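You operate a simulated robot arm through the tools that you are given. There is no shell and no other tool. Be economical: measure what you need, move in short steps, check, and stop when the job is done.

The job below is to be done with a simulated robot arm. You get a single attempt, and the scene is never put back.

Task
Shut the table drawer.

The check looks at the end state, three seconds after you hand in, the way a careful person would. Anything else that was tipped, shoved, dropped, spilled or broken makes it a failure.

Robot
A 6-joint arm with a two-finger parallel gripper, fixed in place. Base frame: the origin is at the foot of the arm, x ahead of it, y to its left, z up. Readings come in mm, rad, newtons and seconds.
Its first joint turns from -1.152 to 1.152 rad. Payload 2.7 kg.
Tool frame: the origin (TCP) lies between the finger pads and is the grasp point; the fingertips stand 23 mm ahead of it; z points along the fingers, y is the line along which they close. Largest opening 94 mm; finger width 38, thickness 10; the body of the gripper, 54 by 96 mm, starts 39 mm behind the TCP.
Orientation is that of the tool frame in the base frame, as a unit quaternion [w, x, y, z]. With the fingers straight down and closing along the base's y, the tool's x points along the base's -x, its y along +y and its z along -z.

Tools
- The arm moves only by the tool play_rows. Its argument "targets" is a list of rows, each a list of 3 entries, a list of its own where there are three numbers: the shift along the tool's x, y, z in cm, then the turn, a rotation vector about the tool's x, y, z in rad, then the finger opening in cm, from 0 to 9.4. In form: [[[tx, ty, tz], [wx, wy, wz], claw], ...]. A call has 1 to 20 rows; each row shifts and turns the commanded pose from where the row before left it, along the tool's axes as they then stand. Rows are played at 5 a second. More than 50 mm and 0.15 rad between two rows, or a gripper value outside its range, and nothing of the call is played. A pose out of reach is approached as far as the arm can. The call stops where the force on the tool passes 40 N (or 10 N more than at its start, if that is more) or the arm is blocked; 0.2 s more then pass. The fingers move at their own pace (about 45 mm/s each) and stop on an object; they squeeze with about 25 N. The grip force told is the motor's: it shows also when the fingers shut on nothing. Time passes only in rows, and 0.2 s behind the last, so rows that do not move let the fingers close. It gives the time, the measured TCP pose, the force on the tool (base axes), the opening and the grip force at its end, in the units of the frame above (readings bear some noise).
- Cameras (640 x 400 px; columns grow to the right, rows downward): "scene" is fixed at [66.2, -458, 1366.2]; the picture's right is [0.66, -0.76, 0.00], its down [-0.68, -0.59, -0.44] and it looks along [0.33, 0.29, -0.90] (base axes); focal length 338 px, centre (320, 200). "wrist" rides on the gripper at [-39, 0, -44] in the tool frame; the picture's right is [0.00, -1.00, 0.00], its down [0.97, 0.00, -0.24] and it looks along [0.24, 0.00, 0.97] (tool axes); focal length 218 px, centre (320, 200).
- get_image(camera): a new picture of that camera. No time passes.
- pixel_to_xyz(camera, pixels): for up to 12 pixels [column, row] of the newest picture of that camera ("zoom" is the newest enlarged one), the place [x, y, z] in the base frame of the surface seen there, good to about 3 mm. No time passes.
- close_up(camera, box): a new picture of the part [left, top, right, bottom] of that camera's present view, enlarged. No time passes.
- sign_off(): hands the job in; it is judged then, once.

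Work in short steps. Measure before you move; look again where a grasp or a placing could have gone wrong, and mend it. You have 60 turns and 30 pictures in all, those below and enlarged ones among them. Open the gripper and draw the arm clear of the work before you hand the job in, unless the task says otherwise; then end with one line.

The tools are called after "Call:" as name(argument=value, ...) on one line, values as JSON. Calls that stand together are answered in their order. play_rows: Moves the arm, as the interface text tells. Its arguments: {"type":"object","properties":{"targets":{"type":"array","items":{"type":"array"}}},"required":["targets"]} The other tools are called the same way: get_image (camera) takes a picture; pixel_to_xyz (camera, pixels) gives the place of the surface under pixels of a picture; close_up (camera, box) takes an enlarged picture of a part of a camera's view; sign_off () hands the job in.

At the start:

```text
time: 0.0
tcp_pos: [416.9, -97.5, 778.8]
orientation: [0.0, 0.0, 1.0, 0.0]
ft_force: [-0.5, 0.0, -0.2]
width: 94.3
grip_force: 0.0
```

scene: 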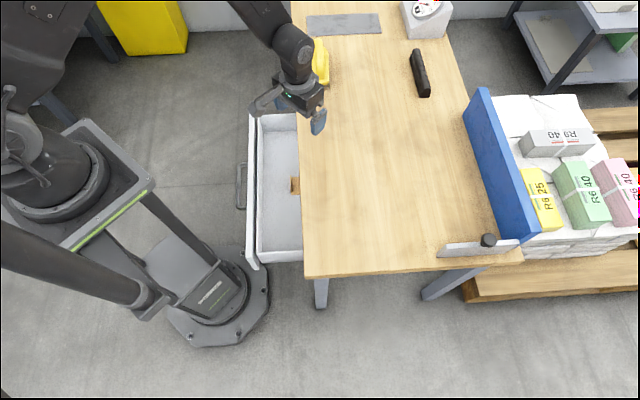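
wrist: 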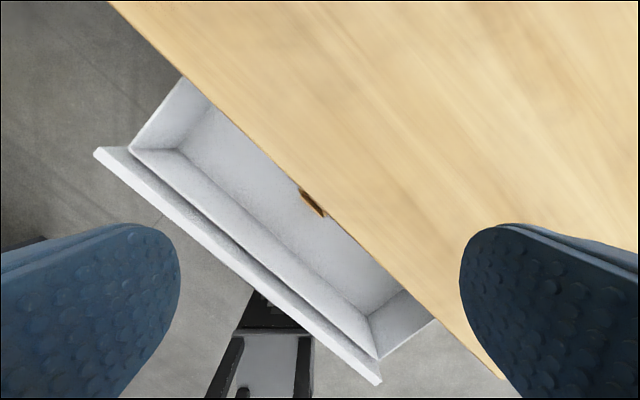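

The drawer stands open, with its front panel near column 252, rows 115-268 in the scene view, and a brown object lies in it near (295,185). I'll measure the panel, the handle, the table edge and that object.

Call:
pixel_to_xyz(camera="scene", pixels=[[252, 118], [251, 180], [252, 264], [238, 185], [240, 206], [302, 200], [304, 275], [299, 120], [280, 190], [295, 185], [265, 255], [319, 60]])

Call:
close_up(camera="scene", box=[220, 80, 348, 280])

Call:
pixel_to_xyz(camera="wrist", pixels=[[105, 152], [240, 265], [375, 378], [200, 105], [400, 297], [310, 202], [250, 200], [150, 190], [380, 345]])

```text
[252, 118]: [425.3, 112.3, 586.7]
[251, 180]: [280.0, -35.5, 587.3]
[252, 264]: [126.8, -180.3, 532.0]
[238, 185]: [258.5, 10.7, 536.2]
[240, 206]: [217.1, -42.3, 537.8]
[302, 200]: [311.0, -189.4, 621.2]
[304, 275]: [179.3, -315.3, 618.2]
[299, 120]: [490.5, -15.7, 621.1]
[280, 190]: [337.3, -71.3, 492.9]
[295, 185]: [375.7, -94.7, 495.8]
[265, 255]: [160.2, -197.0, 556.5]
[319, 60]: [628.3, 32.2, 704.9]
```

```text
2.00 times, centred on (284, 180) of scene
```

zoom: 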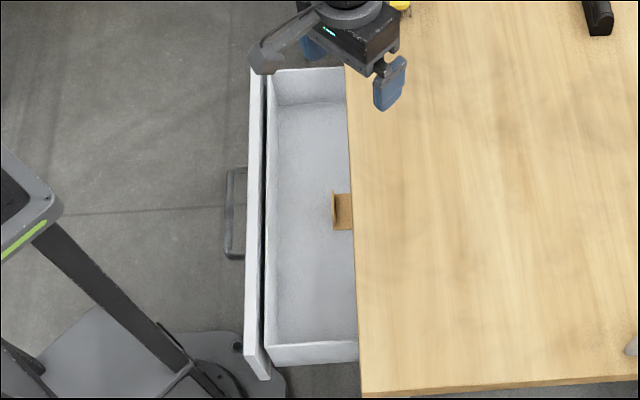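

```text
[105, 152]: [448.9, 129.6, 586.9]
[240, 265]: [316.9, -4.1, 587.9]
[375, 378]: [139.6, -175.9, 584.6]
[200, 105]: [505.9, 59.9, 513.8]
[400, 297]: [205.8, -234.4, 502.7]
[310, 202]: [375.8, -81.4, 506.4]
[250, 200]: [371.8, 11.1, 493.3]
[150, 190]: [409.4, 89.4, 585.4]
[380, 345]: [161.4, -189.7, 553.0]
```

The table top is at z≈621 and the drawer panel top at z≈587, about 127 mm out from the table edge. It closes along roughly (0.703, -0.711). Before pushing I'll look closer at the brown item in the drawer, near (312,203) in the wrist view.

Call:
close_up(camera="wrist", box=[240, 150, 400, 250])

Call:
pixel_to_xyz(camera="scene", pixels=[[291, 185], [297, 182], [297, 191], [244, 163], [238, 175], [248, 150], [250, 200], [261, 180], [258, 180]])

```text
4.00 times, centred on (320, 200) of wrist
```

zoom: 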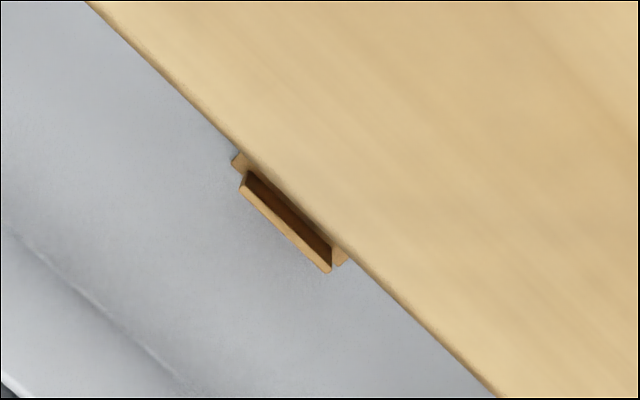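

```text
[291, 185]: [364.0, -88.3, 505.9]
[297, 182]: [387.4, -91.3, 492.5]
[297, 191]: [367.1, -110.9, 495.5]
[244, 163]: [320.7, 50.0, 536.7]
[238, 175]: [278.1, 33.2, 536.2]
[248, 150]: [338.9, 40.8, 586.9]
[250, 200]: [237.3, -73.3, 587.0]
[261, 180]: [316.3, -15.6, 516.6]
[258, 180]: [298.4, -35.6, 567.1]
```

The brown piece is low (z≈506), so it passes under the table top. I'll stay high and move back to outside the panel, turn the tool 45° so its flat -x side faces the drawer, and close the fingers.

Call:
play_rows(targets=[[[3.4, 2.4, 0], [0, 0, 0], 6], [[3.4, 2.4, 0], [0, 0, 0], 3], [[3.4, 2.4, 0], [0, 0, 0], 0], [[3.4, 2.4, 0], [0, 0, 0], 0], [[3.4, 2.4, 0], [0, 0, 0], 0], [[0, 0, 0], [0, 0, 0.131], 0], [[0, 0, 0], [0, 0, 0.131], 0], [[0, 0, 0], [0, 0, 0.131], 0], [[0, 0, 0], [0, 0, 0.131], 0], [[0, 0, 0], [0, 0, 0.131], 0], [[0, 0, 0], [0, 0, 0.131], 0]])

```text
time: 2.4
tcp_pos: [245.4, 22.1, 779.2]
orientation: [0.0, 0.384, 0.923, 0.0]
ft_force: [0.3, 0.4, 0.0]
width: 0.1
grip_force: 25.2
```

The yaw came out as planned, with tool -x along (0.705, -0.709). Next I tilt the tips about 0.36 rad towards the table so the gripper body trails.

Call:
play_rows(targets=[[[0, 0, 0], [0, -0.12, 0], 0], [[0, 0, 0], [0, -0.12, 0], 0], [[0, 0, 0], [0, -0.12, 0], 0], [[0, 0, 0], [0, 0, 0], 0]])

Call:
get_image(camera="scene")

```text
time: 3.4
tcp_pos: [245.0, 22.0, 778.3]
orientation: [0.167, 0.376, 0.909, -0.069]
ft_force: [1.0, -0.3, -0.4]
width: 0.0
grip_force: 25.1
out of reach, approached as far as the arm can: row 1
```

```text
25 pictures are left
```

scene: 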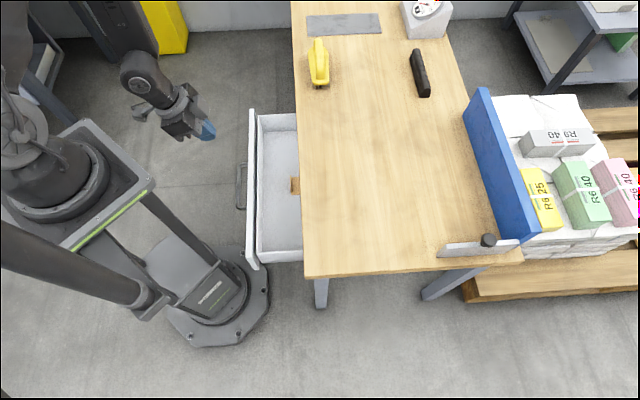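

The tilt is achieved and the tip is about 40 mm outside the panel. I go straight down about 196 mm, so the tips face the panel above the handle bar.

Call:
play_rows(targets=[[[1.15, 0, 3.05], [0, 0, 0], 0], [[1.15, 0, 3.05], [0, 0, 0], 0], [[1.15, 0, 3.05], [0, 0, 0], 0], [[1.15, 0, 3.05], [0, 0, 0], 0], [[1.15, 0, 3.05], [0, 0, 0], 0], [[1.15, 0, 3.05], [0, 0, 0], 0], [[0, 0, 0], [0, 0, 0], 0]])

Call:
close_up(camera="scene", box=[160, 80, 352, 200])

Call:
get_image(camera="wrist")

```text
time: 5.0
tcp_pos: [247.9, 20.3, 584.2]
orientation: [0.166, 0.377, 0.908, -0.069]
ft_force: [-0.3, 0.3, 0.1]
width: 0.0
grip_force: 24.9
```

```text
3.33 times, centred on (256, 140) of scene
```

zoom: 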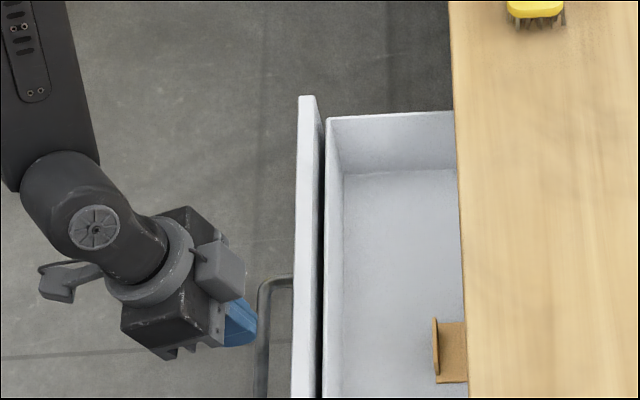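

```text
23 pictures are left
```

wrist: 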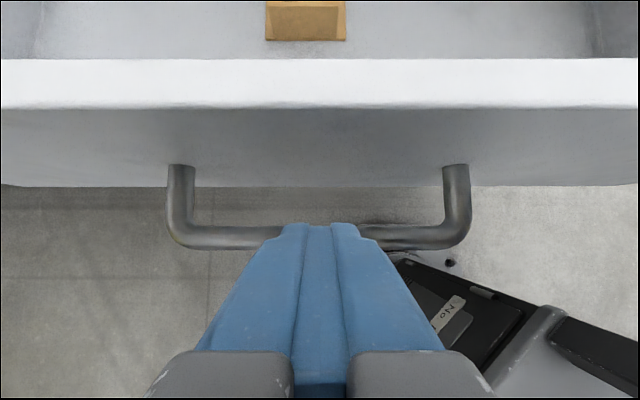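

The fingers are centred on the handle (columns 290-350) and sit above it, and the panel is ahead. I advance horizontally in small rows until they touch the panel.

Call:
play_rows(targets=[[[-0.75, 0, 0.28], [0, 0, 0], 0], [[-0.75, 0, 0.28], [0, 0, 0], 0], [[-0.75, 0, 0.28], [0, 0, 0], 0], [[-0.75, 0, 0.28], [0, 0, 0], 0], [[-0.4, 0, 0.15], [0, 0, 0], 0], [[-0.4, 0, 0.15], [0, 0, 0], 0], [[-0.4, 0, 0.15], [0, 0, 0], 0], [[-0.4, 0, 0.15], [0, 0, 0], 0], [[-0.4, 0, 0.15], [0, 0, 0], 0], [[-0.4, 0, 0.15], [0, 0, 0], 0], [[0, 0, 0], [0, 0, 0], 0]])

Call:
get_image(camera="wrist")

```text
time: 7.4
tcp_pos: [286.8, -17.8, 585.1]
orientation: [0.165, 0.377, 0.909, -0.069]
ft_force: [-0.7, 0.7, 0.4]
width: 0.1
grip_force: 25.3
```

```text
22 pictures are left
```

wrist: 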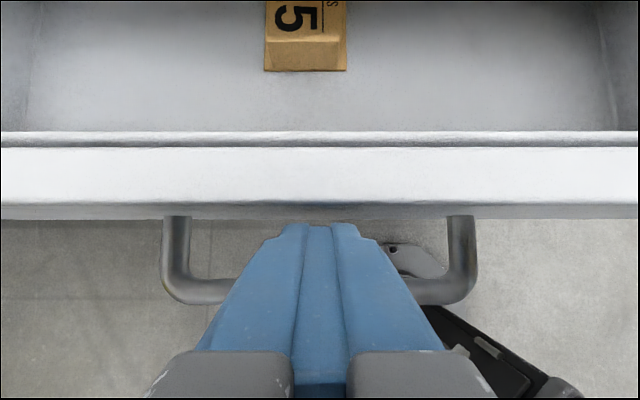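

The tips are at the panel and the force is still only about 1 N. The brown piece turns out to be a fixed-looking number label. I continue in small rows.

Call:
play_rows(targets=[[[-0.5, 0, 0.19], [0, 0, 0], 0], [[-0.5, 0, 0.19], [0, 0, 0], 0], [[-0.5, 0, 0.19], [0, 0, 0], 0], [[-0.5, 0, 0.19], [0, 0, 0], 0], [[-0.5, 0, 0.19], [0, 0, 0], 0], [[-0.5, 0, 0.19], [0, 0, 0], 0], [[0, 0, 0], [0, 0, 0], 0]])

Call:
get_image(camera="wrist")

Call:
close_up(camera="scene", box=[200, 80, 392, 200])

```text
time: 9.0
tcp_pos: [310.3, -41.5, 582.8]
orientation: [0.166, 0.377, 0.909, -0.068]
ft_force: [-0.3, 0.2, 0.3]
width: 0.1
grip_force: 25.1
```

```text
21 pictures are left
```

wrist: 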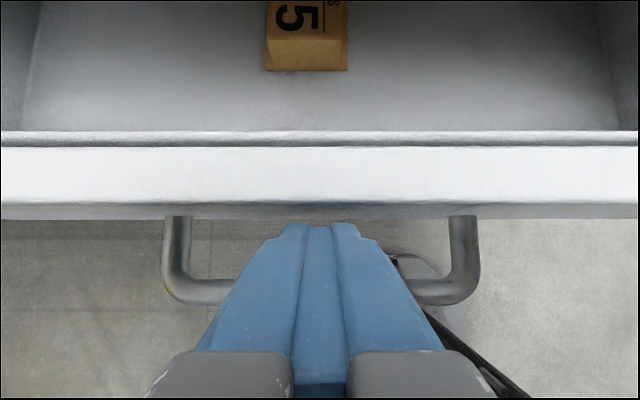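

```text
3.33 times, centred on (296, 140) of scene
```

zoom: 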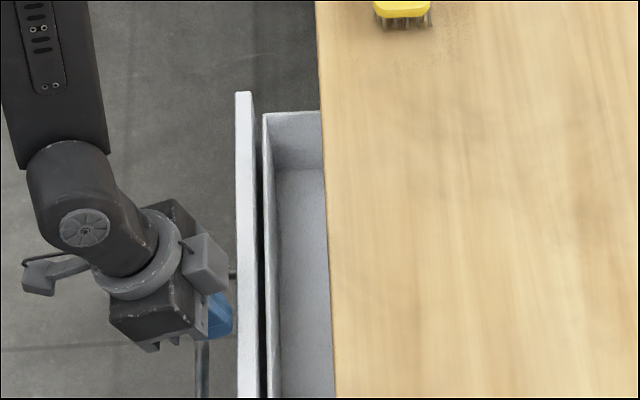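

The drawer follows the tool at low force, and the box inside keeps its place relative to the panel. I push about 43 mm more.

Call:
play_rows(targets=[[[-0.5, 0, 0.19], [0, 0, 0], 0], [[-0.5, 0, 0.19], [0, 0, 0], 0], [[-0.5, 0, 0.19], [0, 0, 0], 0], [[-0.5, 0, 0.19], [0, 0, 0], 0], [[-0.5, 0, 0.19], [0, 0, 0], 0], [[-0.5, 0, 0.19], [0, 0, 0], 0], [[-0.5, 0, 0.19], [0, 0, 0], 0], [[-0.5, 0, 0.19], [0, 0, 0], 0], [[0, 0, 0], [0, 0, 0], 0]])

Call:
close_up(camera="scene", box=[200, 80, 392, 200])

Call:
get_image(camera="wrist")

```text
time: 11.0
tcp_pos: [340.4, -71.0, 583.7]
orientation: [0.166, 0.377, 0.908, -0.069]
ft_force: [-0.1, -0.3, 0.4]
width: 0.0
grip_force: 25.3
```

```text
3.33 times, centred on (296, 140) of scene
```

zoom: 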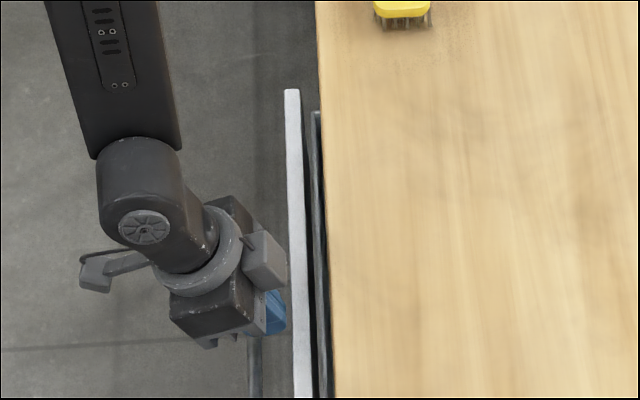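

```text
18 pictures are left
```

wrist: 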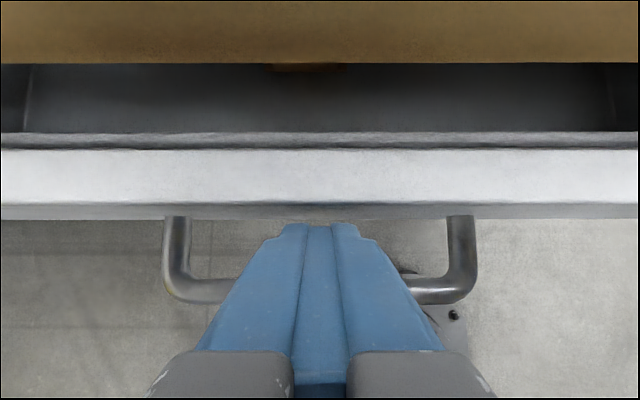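

Still smooth. I measure the gap that remains between the panel top and the table edge.

Call:
pixel_to_xyz(camera="wrist", pixels=[[150, 198], [150, 160], [150, 100], [150, 60], [150, 20], [500, 198], [500, 20], [500, 60]])

Call:
pixel_to_xyz(camera="zoom", pixels=[[288, 110], [297, 110], [325, 130], [330, 300]])

```text
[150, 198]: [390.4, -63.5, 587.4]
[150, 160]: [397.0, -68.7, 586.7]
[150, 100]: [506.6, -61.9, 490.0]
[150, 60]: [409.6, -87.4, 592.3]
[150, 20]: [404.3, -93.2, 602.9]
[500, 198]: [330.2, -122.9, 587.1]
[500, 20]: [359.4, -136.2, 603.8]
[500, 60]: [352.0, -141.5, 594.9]
```

```text
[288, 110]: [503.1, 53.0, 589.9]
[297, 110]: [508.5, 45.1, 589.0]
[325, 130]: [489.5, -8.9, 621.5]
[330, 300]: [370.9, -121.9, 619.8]
```

The panel face is 31 mm short of the table edge. I push about 28 mm in smaller rows and watch the force.

Call:
play_rows(targets=[[[-0.4, 0, 0.15], [0, 0, 0], 0], [[-0.4, 0, 0.15], [0, 0, 0], 0], [[-0.4, 0, 0.15], [0, 0, 0], 0], [[-0.4, 0, 0.15], [0, 0, 0], 0], [[-0.3, 0, 0.11], [0, 0, 0], 0], [[-0.3, 0, 0.11], [0, 0, 0], 0], [[-0.3, 0, 0.11], [0, 0, 0], 0], [[-0.2, 0, 0.07], [0, 0, 0], 0], [[0, 0, 0], [0, 0, 0], 0]])

Call:
get_image(camera="wrist")

Call:
pixel_to_xyz(camera="wrist", pixels=[[150, 198], [150, 160], [150, 140], [150, 120], [150, 100], [150, 60], [500, 198]])

```text
time: 13.0
tcp_pos: [361.2, -92.3, 583.8]
orientation: [0.166, 0.377, 0.909, -0.069]
ft_force: [-0.5, 0.5, -0.2]
width: 0.2
grip_force: 25.1
```

```text
17 pictures are left
```

wrist: 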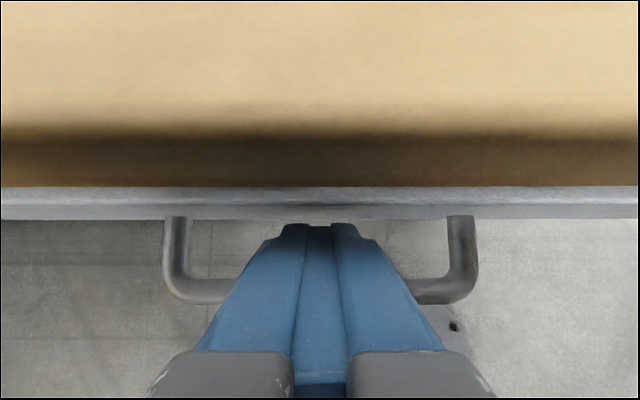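

```text
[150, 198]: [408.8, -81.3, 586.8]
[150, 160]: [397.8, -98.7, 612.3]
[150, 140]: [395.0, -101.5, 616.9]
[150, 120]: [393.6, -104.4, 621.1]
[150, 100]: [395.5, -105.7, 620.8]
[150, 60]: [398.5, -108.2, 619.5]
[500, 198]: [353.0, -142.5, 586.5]
```

The panel face is now about 4 mm outside the edge, still with no resistance. I go on in 2 mm rows to find the end stop.

Call:
play_rows(targets=[[[-0.19, 0, 0.07], [0, 0, 0], 0], [[-0.19, 0, 0.07], [0, 0, 0], 0], [[-0.19, 0, 0.07], [0, 0, 0], 0], [[0, 0, 0], [0, 0, 0], 0]])

Call:
get_image(camera="wrist")

```text
time: 14.0
tcp_pos: [364.7, -97.2, 583.7]
orientation: [0.165, 0.377, 0.909, -0.069]
ft_force: [0.1, 0.6, 0.0]
width: 0.1
grip_force: 24.9
```

```text
16 pictures are left
```

wrist: 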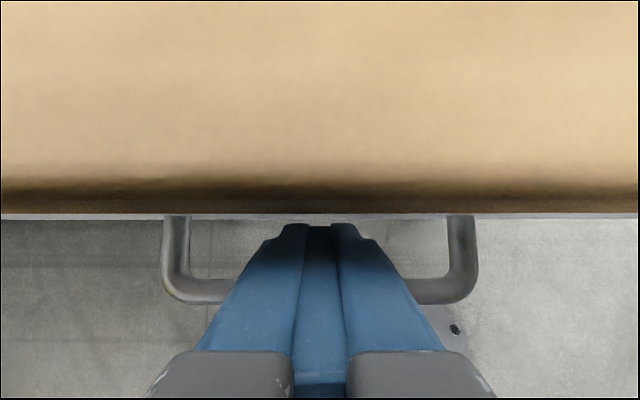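

The panel is nearly flush and still free. I take a few more 2 mm rows.

Call:
play_rows(targets=[[[-0.19, 0, 0.07], [0, 0, 0], 0], [[-0.19, 0, 0.07], [0, 0, 0], 0], [[0, 0, 0], [0, 0, 0], 0], [[0, 0, 0], [0, 0, 0], 0]])

Call:
get_image(camera="wrist")

```text
time: 15.0
tcp_pos: [367.9, -98.9, 585.1]
orientation: [0.167, 0.377, 0.909, -0.068]
ft_force: [-1.1, 0.3, 0.2]
width: 0.1
grip_force: 25.2
```

```text
15 pictures are left
```

wrist: 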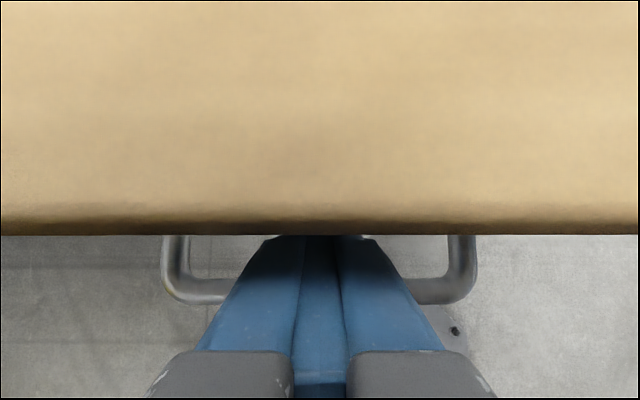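

The panel is now about 5 mm inside the table edge and still moves, so the fingers would soon meet the table edge. I back off 65 mm, go down 51 mm, and will push on the handle bar instead.

Call:
play_rows(targets=[[[1.52, 0, -0.57], [0, 0, 0], 0], [[1.52, 0, -0.57], [0, 0, 0], 0], [[1.52, 0, -0.57], [0, 0, 0], 0], [[1.52, 0, -0.57], [0, 0, 0], 0], [[0, 0, 0], [0, 0, 0], 0], [[0.6, 0, 1.59], [0, 0, 0], 0], [[0.6, 0, 1.59], [0, 0, 0], 0], [[0.6, 0, 1.59], [0, 0, 0], 0], [[0, 0, 0], [0, 0, 0], 0]])

Call:
get_image(camera="wrist")

Call:
pixel_to_xyz(camera="wrist", pixels=[[230, 215], [420, 215], [220, 160], [320, 120], [320, 60], [100, 160]])

```text
time: 17.0
tcp_pos: [320.4, -52.8, 531.9]
orientation: [0.166, 0.377, 0.909, -0.068]
ft_force: [-0.3, 1.4, -0.2]
width: 0.0
grip_force: 24.7
```

```text
14 pictures are left
```

wrist: 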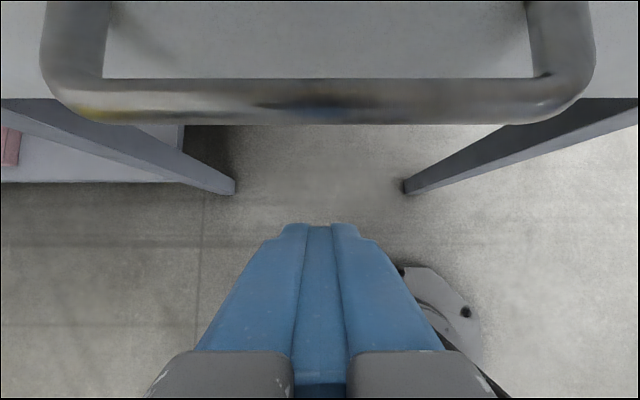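

```text
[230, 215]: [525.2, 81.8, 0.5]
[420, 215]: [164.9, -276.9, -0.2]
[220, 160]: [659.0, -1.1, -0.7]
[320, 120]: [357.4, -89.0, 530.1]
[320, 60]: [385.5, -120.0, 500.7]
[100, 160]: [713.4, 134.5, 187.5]
```

The handle bar is ahead at normal distance ~315 and the fingertips, about 30 mm short of it, are low enough to catch it. I advance to touch it, then push in small rows.

Call:
play_rows(targets=[[[-0.7, 0, 0.263], [0, 0, 0], 0], [[-0.7, 0, 0.263], [0, 0, 0], 0], [[-0.7, 0, 0.263], [0, 0, 0], 0], [[-0.28, 0, 0.105], [0, 0, 0], 0], [[-0.28, 0, 0.105], [0, 0, 0], 0], [[-0.28, 0, 0.105], [0, 0, 0], 0], [[-0.28, 0, 0.105], [0, 0, 0], 0], [[-0.28, 0, 0.105], [0, 0, 0], 0], [[0, 0, 0], [0, 0, 0], 0]])

Call:
get_image(camera="wrist")

```text
time: 19.0
tcp_pos: [348.8, -80.2, 531.4]
orientation: [0.166, 0.378, 0.908, -0.069]
ft_force: [-0.5, 0.1, 0.3]
width: 0.0
grip_force: 24.6
```

```text
13 pictures are left
```

wrist: 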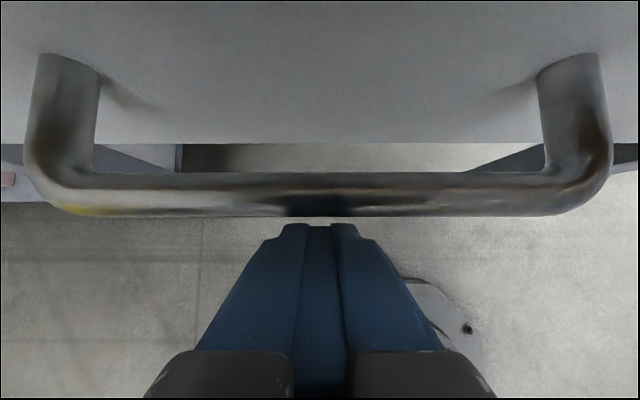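

The bar (rows 175-215) is just ahead of the fingertips and there is no force yet. I continue.

Call:
play_rows(targets=[[[-0.28, 0, 0.105], [0, 0, 0], 0], [[-0.28, 0, 0.105], [0, 0, 0], 0], [[-0.28, 0, 0.105], [0, 0, 0], 0], [[-0.28, 0, 0.105], [0, 0, 0], 0], [[0, 0, 0], [0, 0, 0], 0]])

Call:
get_image(camera="wrist")

Call:
pixel_to_xyz(camera="wrist", pixels=[[200, 195], [440, 195], [320, 200], [320, 60], [320, 10]])

```text
time: 20.0
tcp_pos: [348.6, -85.1, 530.0]
orientation: [0.155, 0.375, 0.911, -0.068]
ft_force: [-1.1, 1.7, -0.5]
width: 0.0
grip_force: 25.0
stopped in row 4: the force on the tool passed its limit (the readings are from after the stop); the commanded pose is now the measured one
```

```text
12 pictures are left
```

wrist: 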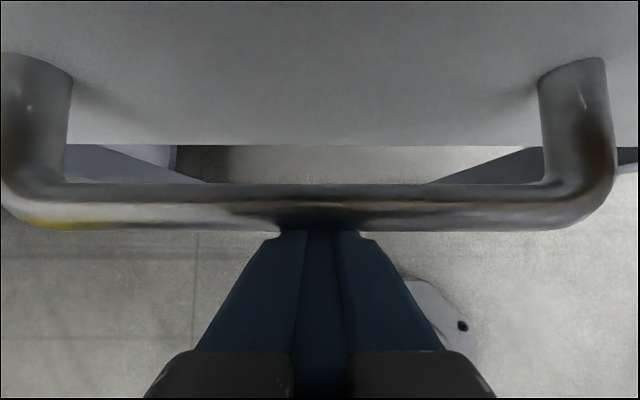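

```text
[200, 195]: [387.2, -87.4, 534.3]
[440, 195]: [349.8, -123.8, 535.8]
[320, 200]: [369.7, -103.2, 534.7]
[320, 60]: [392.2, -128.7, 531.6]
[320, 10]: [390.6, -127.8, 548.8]
```

The push stopped on force, with the panel now reading about 367, which is 17 mm inside the edge. I check the scene view to see whether the drawer is at its stop or something else is touching.

Call:
close_up(camera="scene", box=[200, 80, 392, 200])

Call:
pixel_to_xyz(camera="wrist", pixels=[[100, 40], [520, 40], [150, 100], [450, 100], [320, 120], [320, 215], [320, 228], [60, 205], [570, 205]])

```text
3.33 times, centred on (296, 140) of scene
```

zoom: 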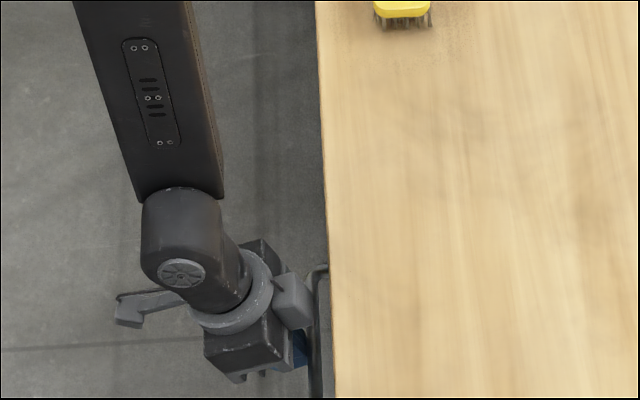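

```text
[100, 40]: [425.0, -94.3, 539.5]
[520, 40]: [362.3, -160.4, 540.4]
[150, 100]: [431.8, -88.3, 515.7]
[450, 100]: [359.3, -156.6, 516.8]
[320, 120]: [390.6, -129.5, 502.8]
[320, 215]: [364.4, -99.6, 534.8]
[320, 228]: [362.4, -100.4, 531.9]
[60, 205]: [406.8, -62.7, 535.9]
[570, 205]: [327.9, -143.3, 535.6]
```

The panel is about 16 mm inside the edge. I check how close the camera block (zoom near (308,310)) is to the table edge, to rule out that as the contact.

Call:
pixel_to_xyz(camera="zoom", pixels=[[308, 315], [300, 300], [280, 280], [312, 325], [335, 330], [322, 290]])

```text
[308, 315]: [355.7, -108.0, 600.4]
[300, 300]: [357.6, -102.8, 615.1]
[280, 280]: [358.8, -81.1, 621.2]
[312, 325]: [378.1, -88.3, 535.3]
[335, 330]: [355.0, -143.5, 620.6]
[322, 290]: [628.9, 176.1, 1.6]
```

The camera block is at normal ~327 against the edge at 350, so it is clear and the stop came from the drawer. I back off 8 mm and press once more gently to see whether it goes any further.

Call:
play_rows(targets=[[[0.75, 0, -0.28], [0, 0, 0], 0], [[0, 0, 0], [0, 0, 0], 0], [[-0.28, 0, 0.105], [0, 0, 0], 0], [[-0.28, 0, 0.105], [0, 0, 0], 0], [[-0.19, 0, 0.07], [0, 0, 0], 0], [[-0.19, 0, 0.07], [0, 0, 0], 0], [[-0.19, 0, 0.07], [0, 0, 0], 0], [[-0.19, 0, 0.07], [0, 0, 0], 0], [[-0.19, 0, 0.07], [0, 0, 0], 0]])

Call:
get_image(camera="wrist")

Call:
pixel_to_xyz(camera="wrist", pixels=[[110, 40], [520, 40], [150, 100], [450, 100], [320, 60], [320, 100]])

```text
time: 21.9
tcp_pos: [348.1, -87.8, 527.2]
orientation: [0.147, 0.374, 0.913, -0.069]
ft_force: [-1.1, 1.2, -0.9]
width: 0.1
grip_force: 25.5
stopped in row 9: the force on the tool passed its limit (the readings are from after the stop); the commanded pose is now the measured one
```

```text
10 pictures are left
```

wrist: 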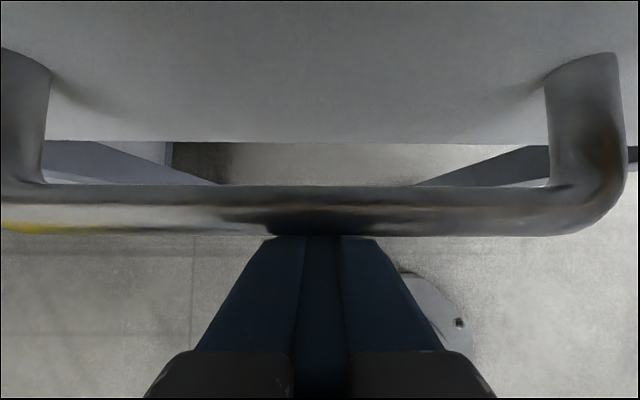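

```text
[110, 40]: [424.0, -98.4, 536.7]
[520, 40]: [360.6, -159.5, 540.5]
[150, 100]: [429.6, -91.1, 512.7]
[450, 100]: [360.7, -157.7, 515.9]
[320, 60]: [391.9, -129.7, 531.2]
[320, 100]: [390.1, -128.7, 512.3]
```

The panel stays at about 367, so this is a firm stop. I retreat horizontally, then rise and look at the drawer.

Call:
play_rows(targets=[[[1.5, 0, -0.5], [0, 0, 0], 0], [[2.5, 0, -0.85], [0, 0, 0], 0], [[2.5, 0, -0.85], [0, 0, 0], 0], [[2.5, 0, -0.85], [0, 0, 0], 0], [[0, 0, 0], [0, 0, 0], 0]])

Call:
get_image(camera="wrist")

Call:
get_image(camera="scene")

```text
time: 23.1
tcp_pos: [280.1, -19.1, 526.8]
orientation: [0.147, 0.376, 0.912, -0.069]
ft_force: [-0.6, 0.4, -0.5]
width: 0.0
grip_force: 25.4
```

```text
9 pictures are left
```

wrist: 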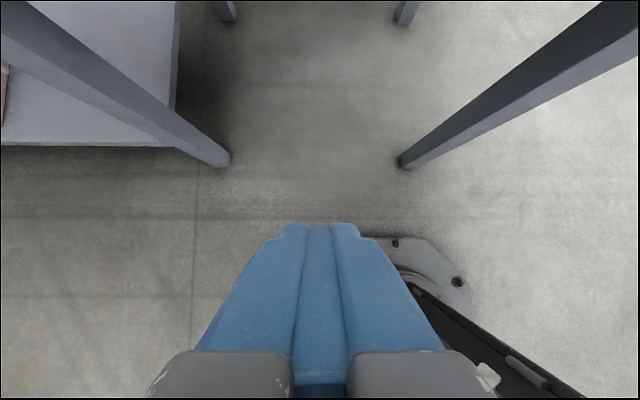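

```text
8 pictures are left
```

scene: 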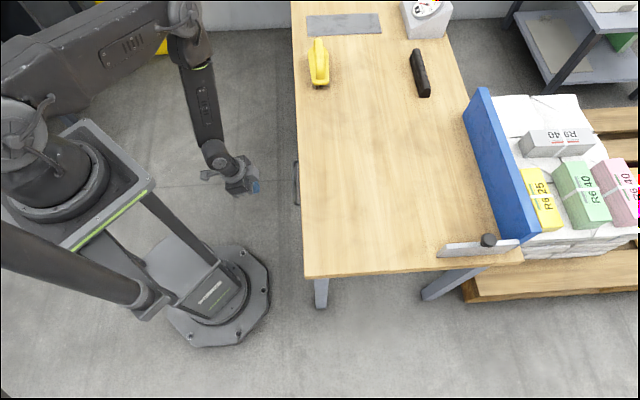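

The drawer is in under the table top, and the objects on the table look untouched. I tilt the wrist up to look at the drawer front against its frame.

Call:
play_rows(targets=[[[0, 0, 0], [0, -0.14, 0], 0], [[0, 0, 0], [0, -0.14, 0], 0], [[0, 0, 0], [0, -0.14, 0], 0], [[0, 0, 0], [0, -0.14, 0], 0], [[0, 0, 0], [0, 0, 0], 0]])

Call:
get_image(camera="wrist")

```text
time: 24.3
tcp_pos: [281.1, -20.6, 527.9]
orientation: [0.394, 0.341, 0.837, -0.169]
ft_force: [0.0, -0.6, -0.6]
width: 0.0
grip_force: 25.7
```

```text
7 pictures are left
```

wrist: 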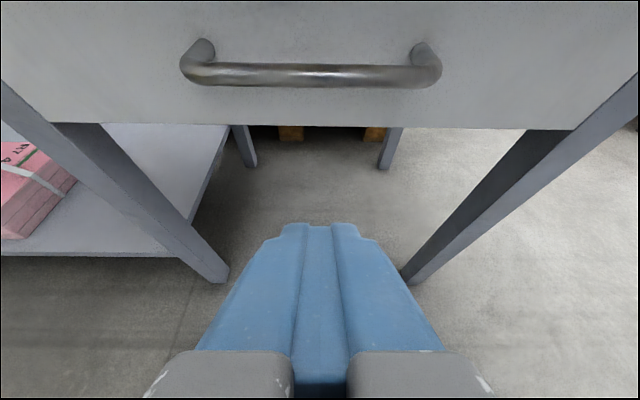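

The drawer front sits between the table legs. I compare its depth with the legs at (30,115) and (600,115).

Call:
pixel_to_xyz(camera="wrist", pixels=[[12, 100], [30, 125], [70, 110], [30, 60], [625, 95], [600, 125], [570, 115], [600, 60], [320, 110], [320, 30]])

```text
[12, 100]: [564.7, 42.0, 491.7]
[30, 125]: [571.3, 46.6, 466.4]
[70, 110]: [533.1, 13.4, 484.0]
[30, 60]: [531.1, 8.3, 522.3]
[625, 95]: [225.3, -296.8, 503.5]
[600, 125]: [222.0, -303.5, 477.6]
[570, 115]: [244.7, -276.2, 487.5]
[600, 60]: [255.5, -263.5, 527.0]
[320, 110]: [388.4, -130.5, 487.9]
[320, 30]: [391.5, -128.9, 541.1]
```

The panel front (≈365) is flush with the legs (≈366-370), so the drawer is fully shut. I tilt back, rise clear and open the gripper.

Call:
play_rows(targets=[[[0, 0, 0], [0, 0.14, 0], 0], [[0, 0, 0], [0, 0.14, 0], 0], [[0, 0, 0], [0, 0.14, 0], 0], [[0, 0, 0], [0, 0.14, 0], 0], [[-1.1, 0, -3.5], [0, 0, 0], 2], [[-1.1, 0, -3.5], [0, 0, 0], 4], [[-1.1, 0, -3.5], [0, 0, 0], 6], [[-1.1, 0, -3.5], [0, 0, 0], 9], [[-1.1, 0, -3.5], [0, 0, 0], 9], [[0, 0, 0], [0, 0, 0], 9], [[0, 0, 0], [0, 0, 0], 9]])

Call:
get_image(camera="scene")

```text
time: 26.7
tcp_pos: [278.3, -15.5, 712.6]
orientation: [0.146, 0.375, 0.913, -0.069]
ft_force: [0.0, 0.0, -0.1]
width: 90.1
grip_force: 0.1
```

```text
6 pictures are left
```

scene: 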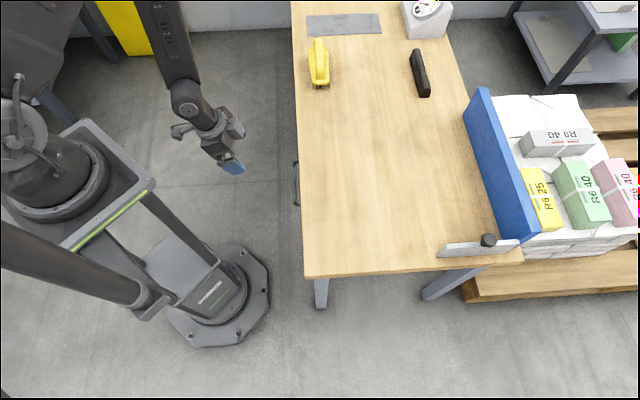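

The arm is clear, the gripper is open, the drawer is shut and everything on the table is where it was. I hand in.

Call:
sign_off()

```text
The job is handed in.
```

The table drawer is shut: its front sits flush with the table legs, nothing else in view moved, and the arm is drawn clear with the gripper open.
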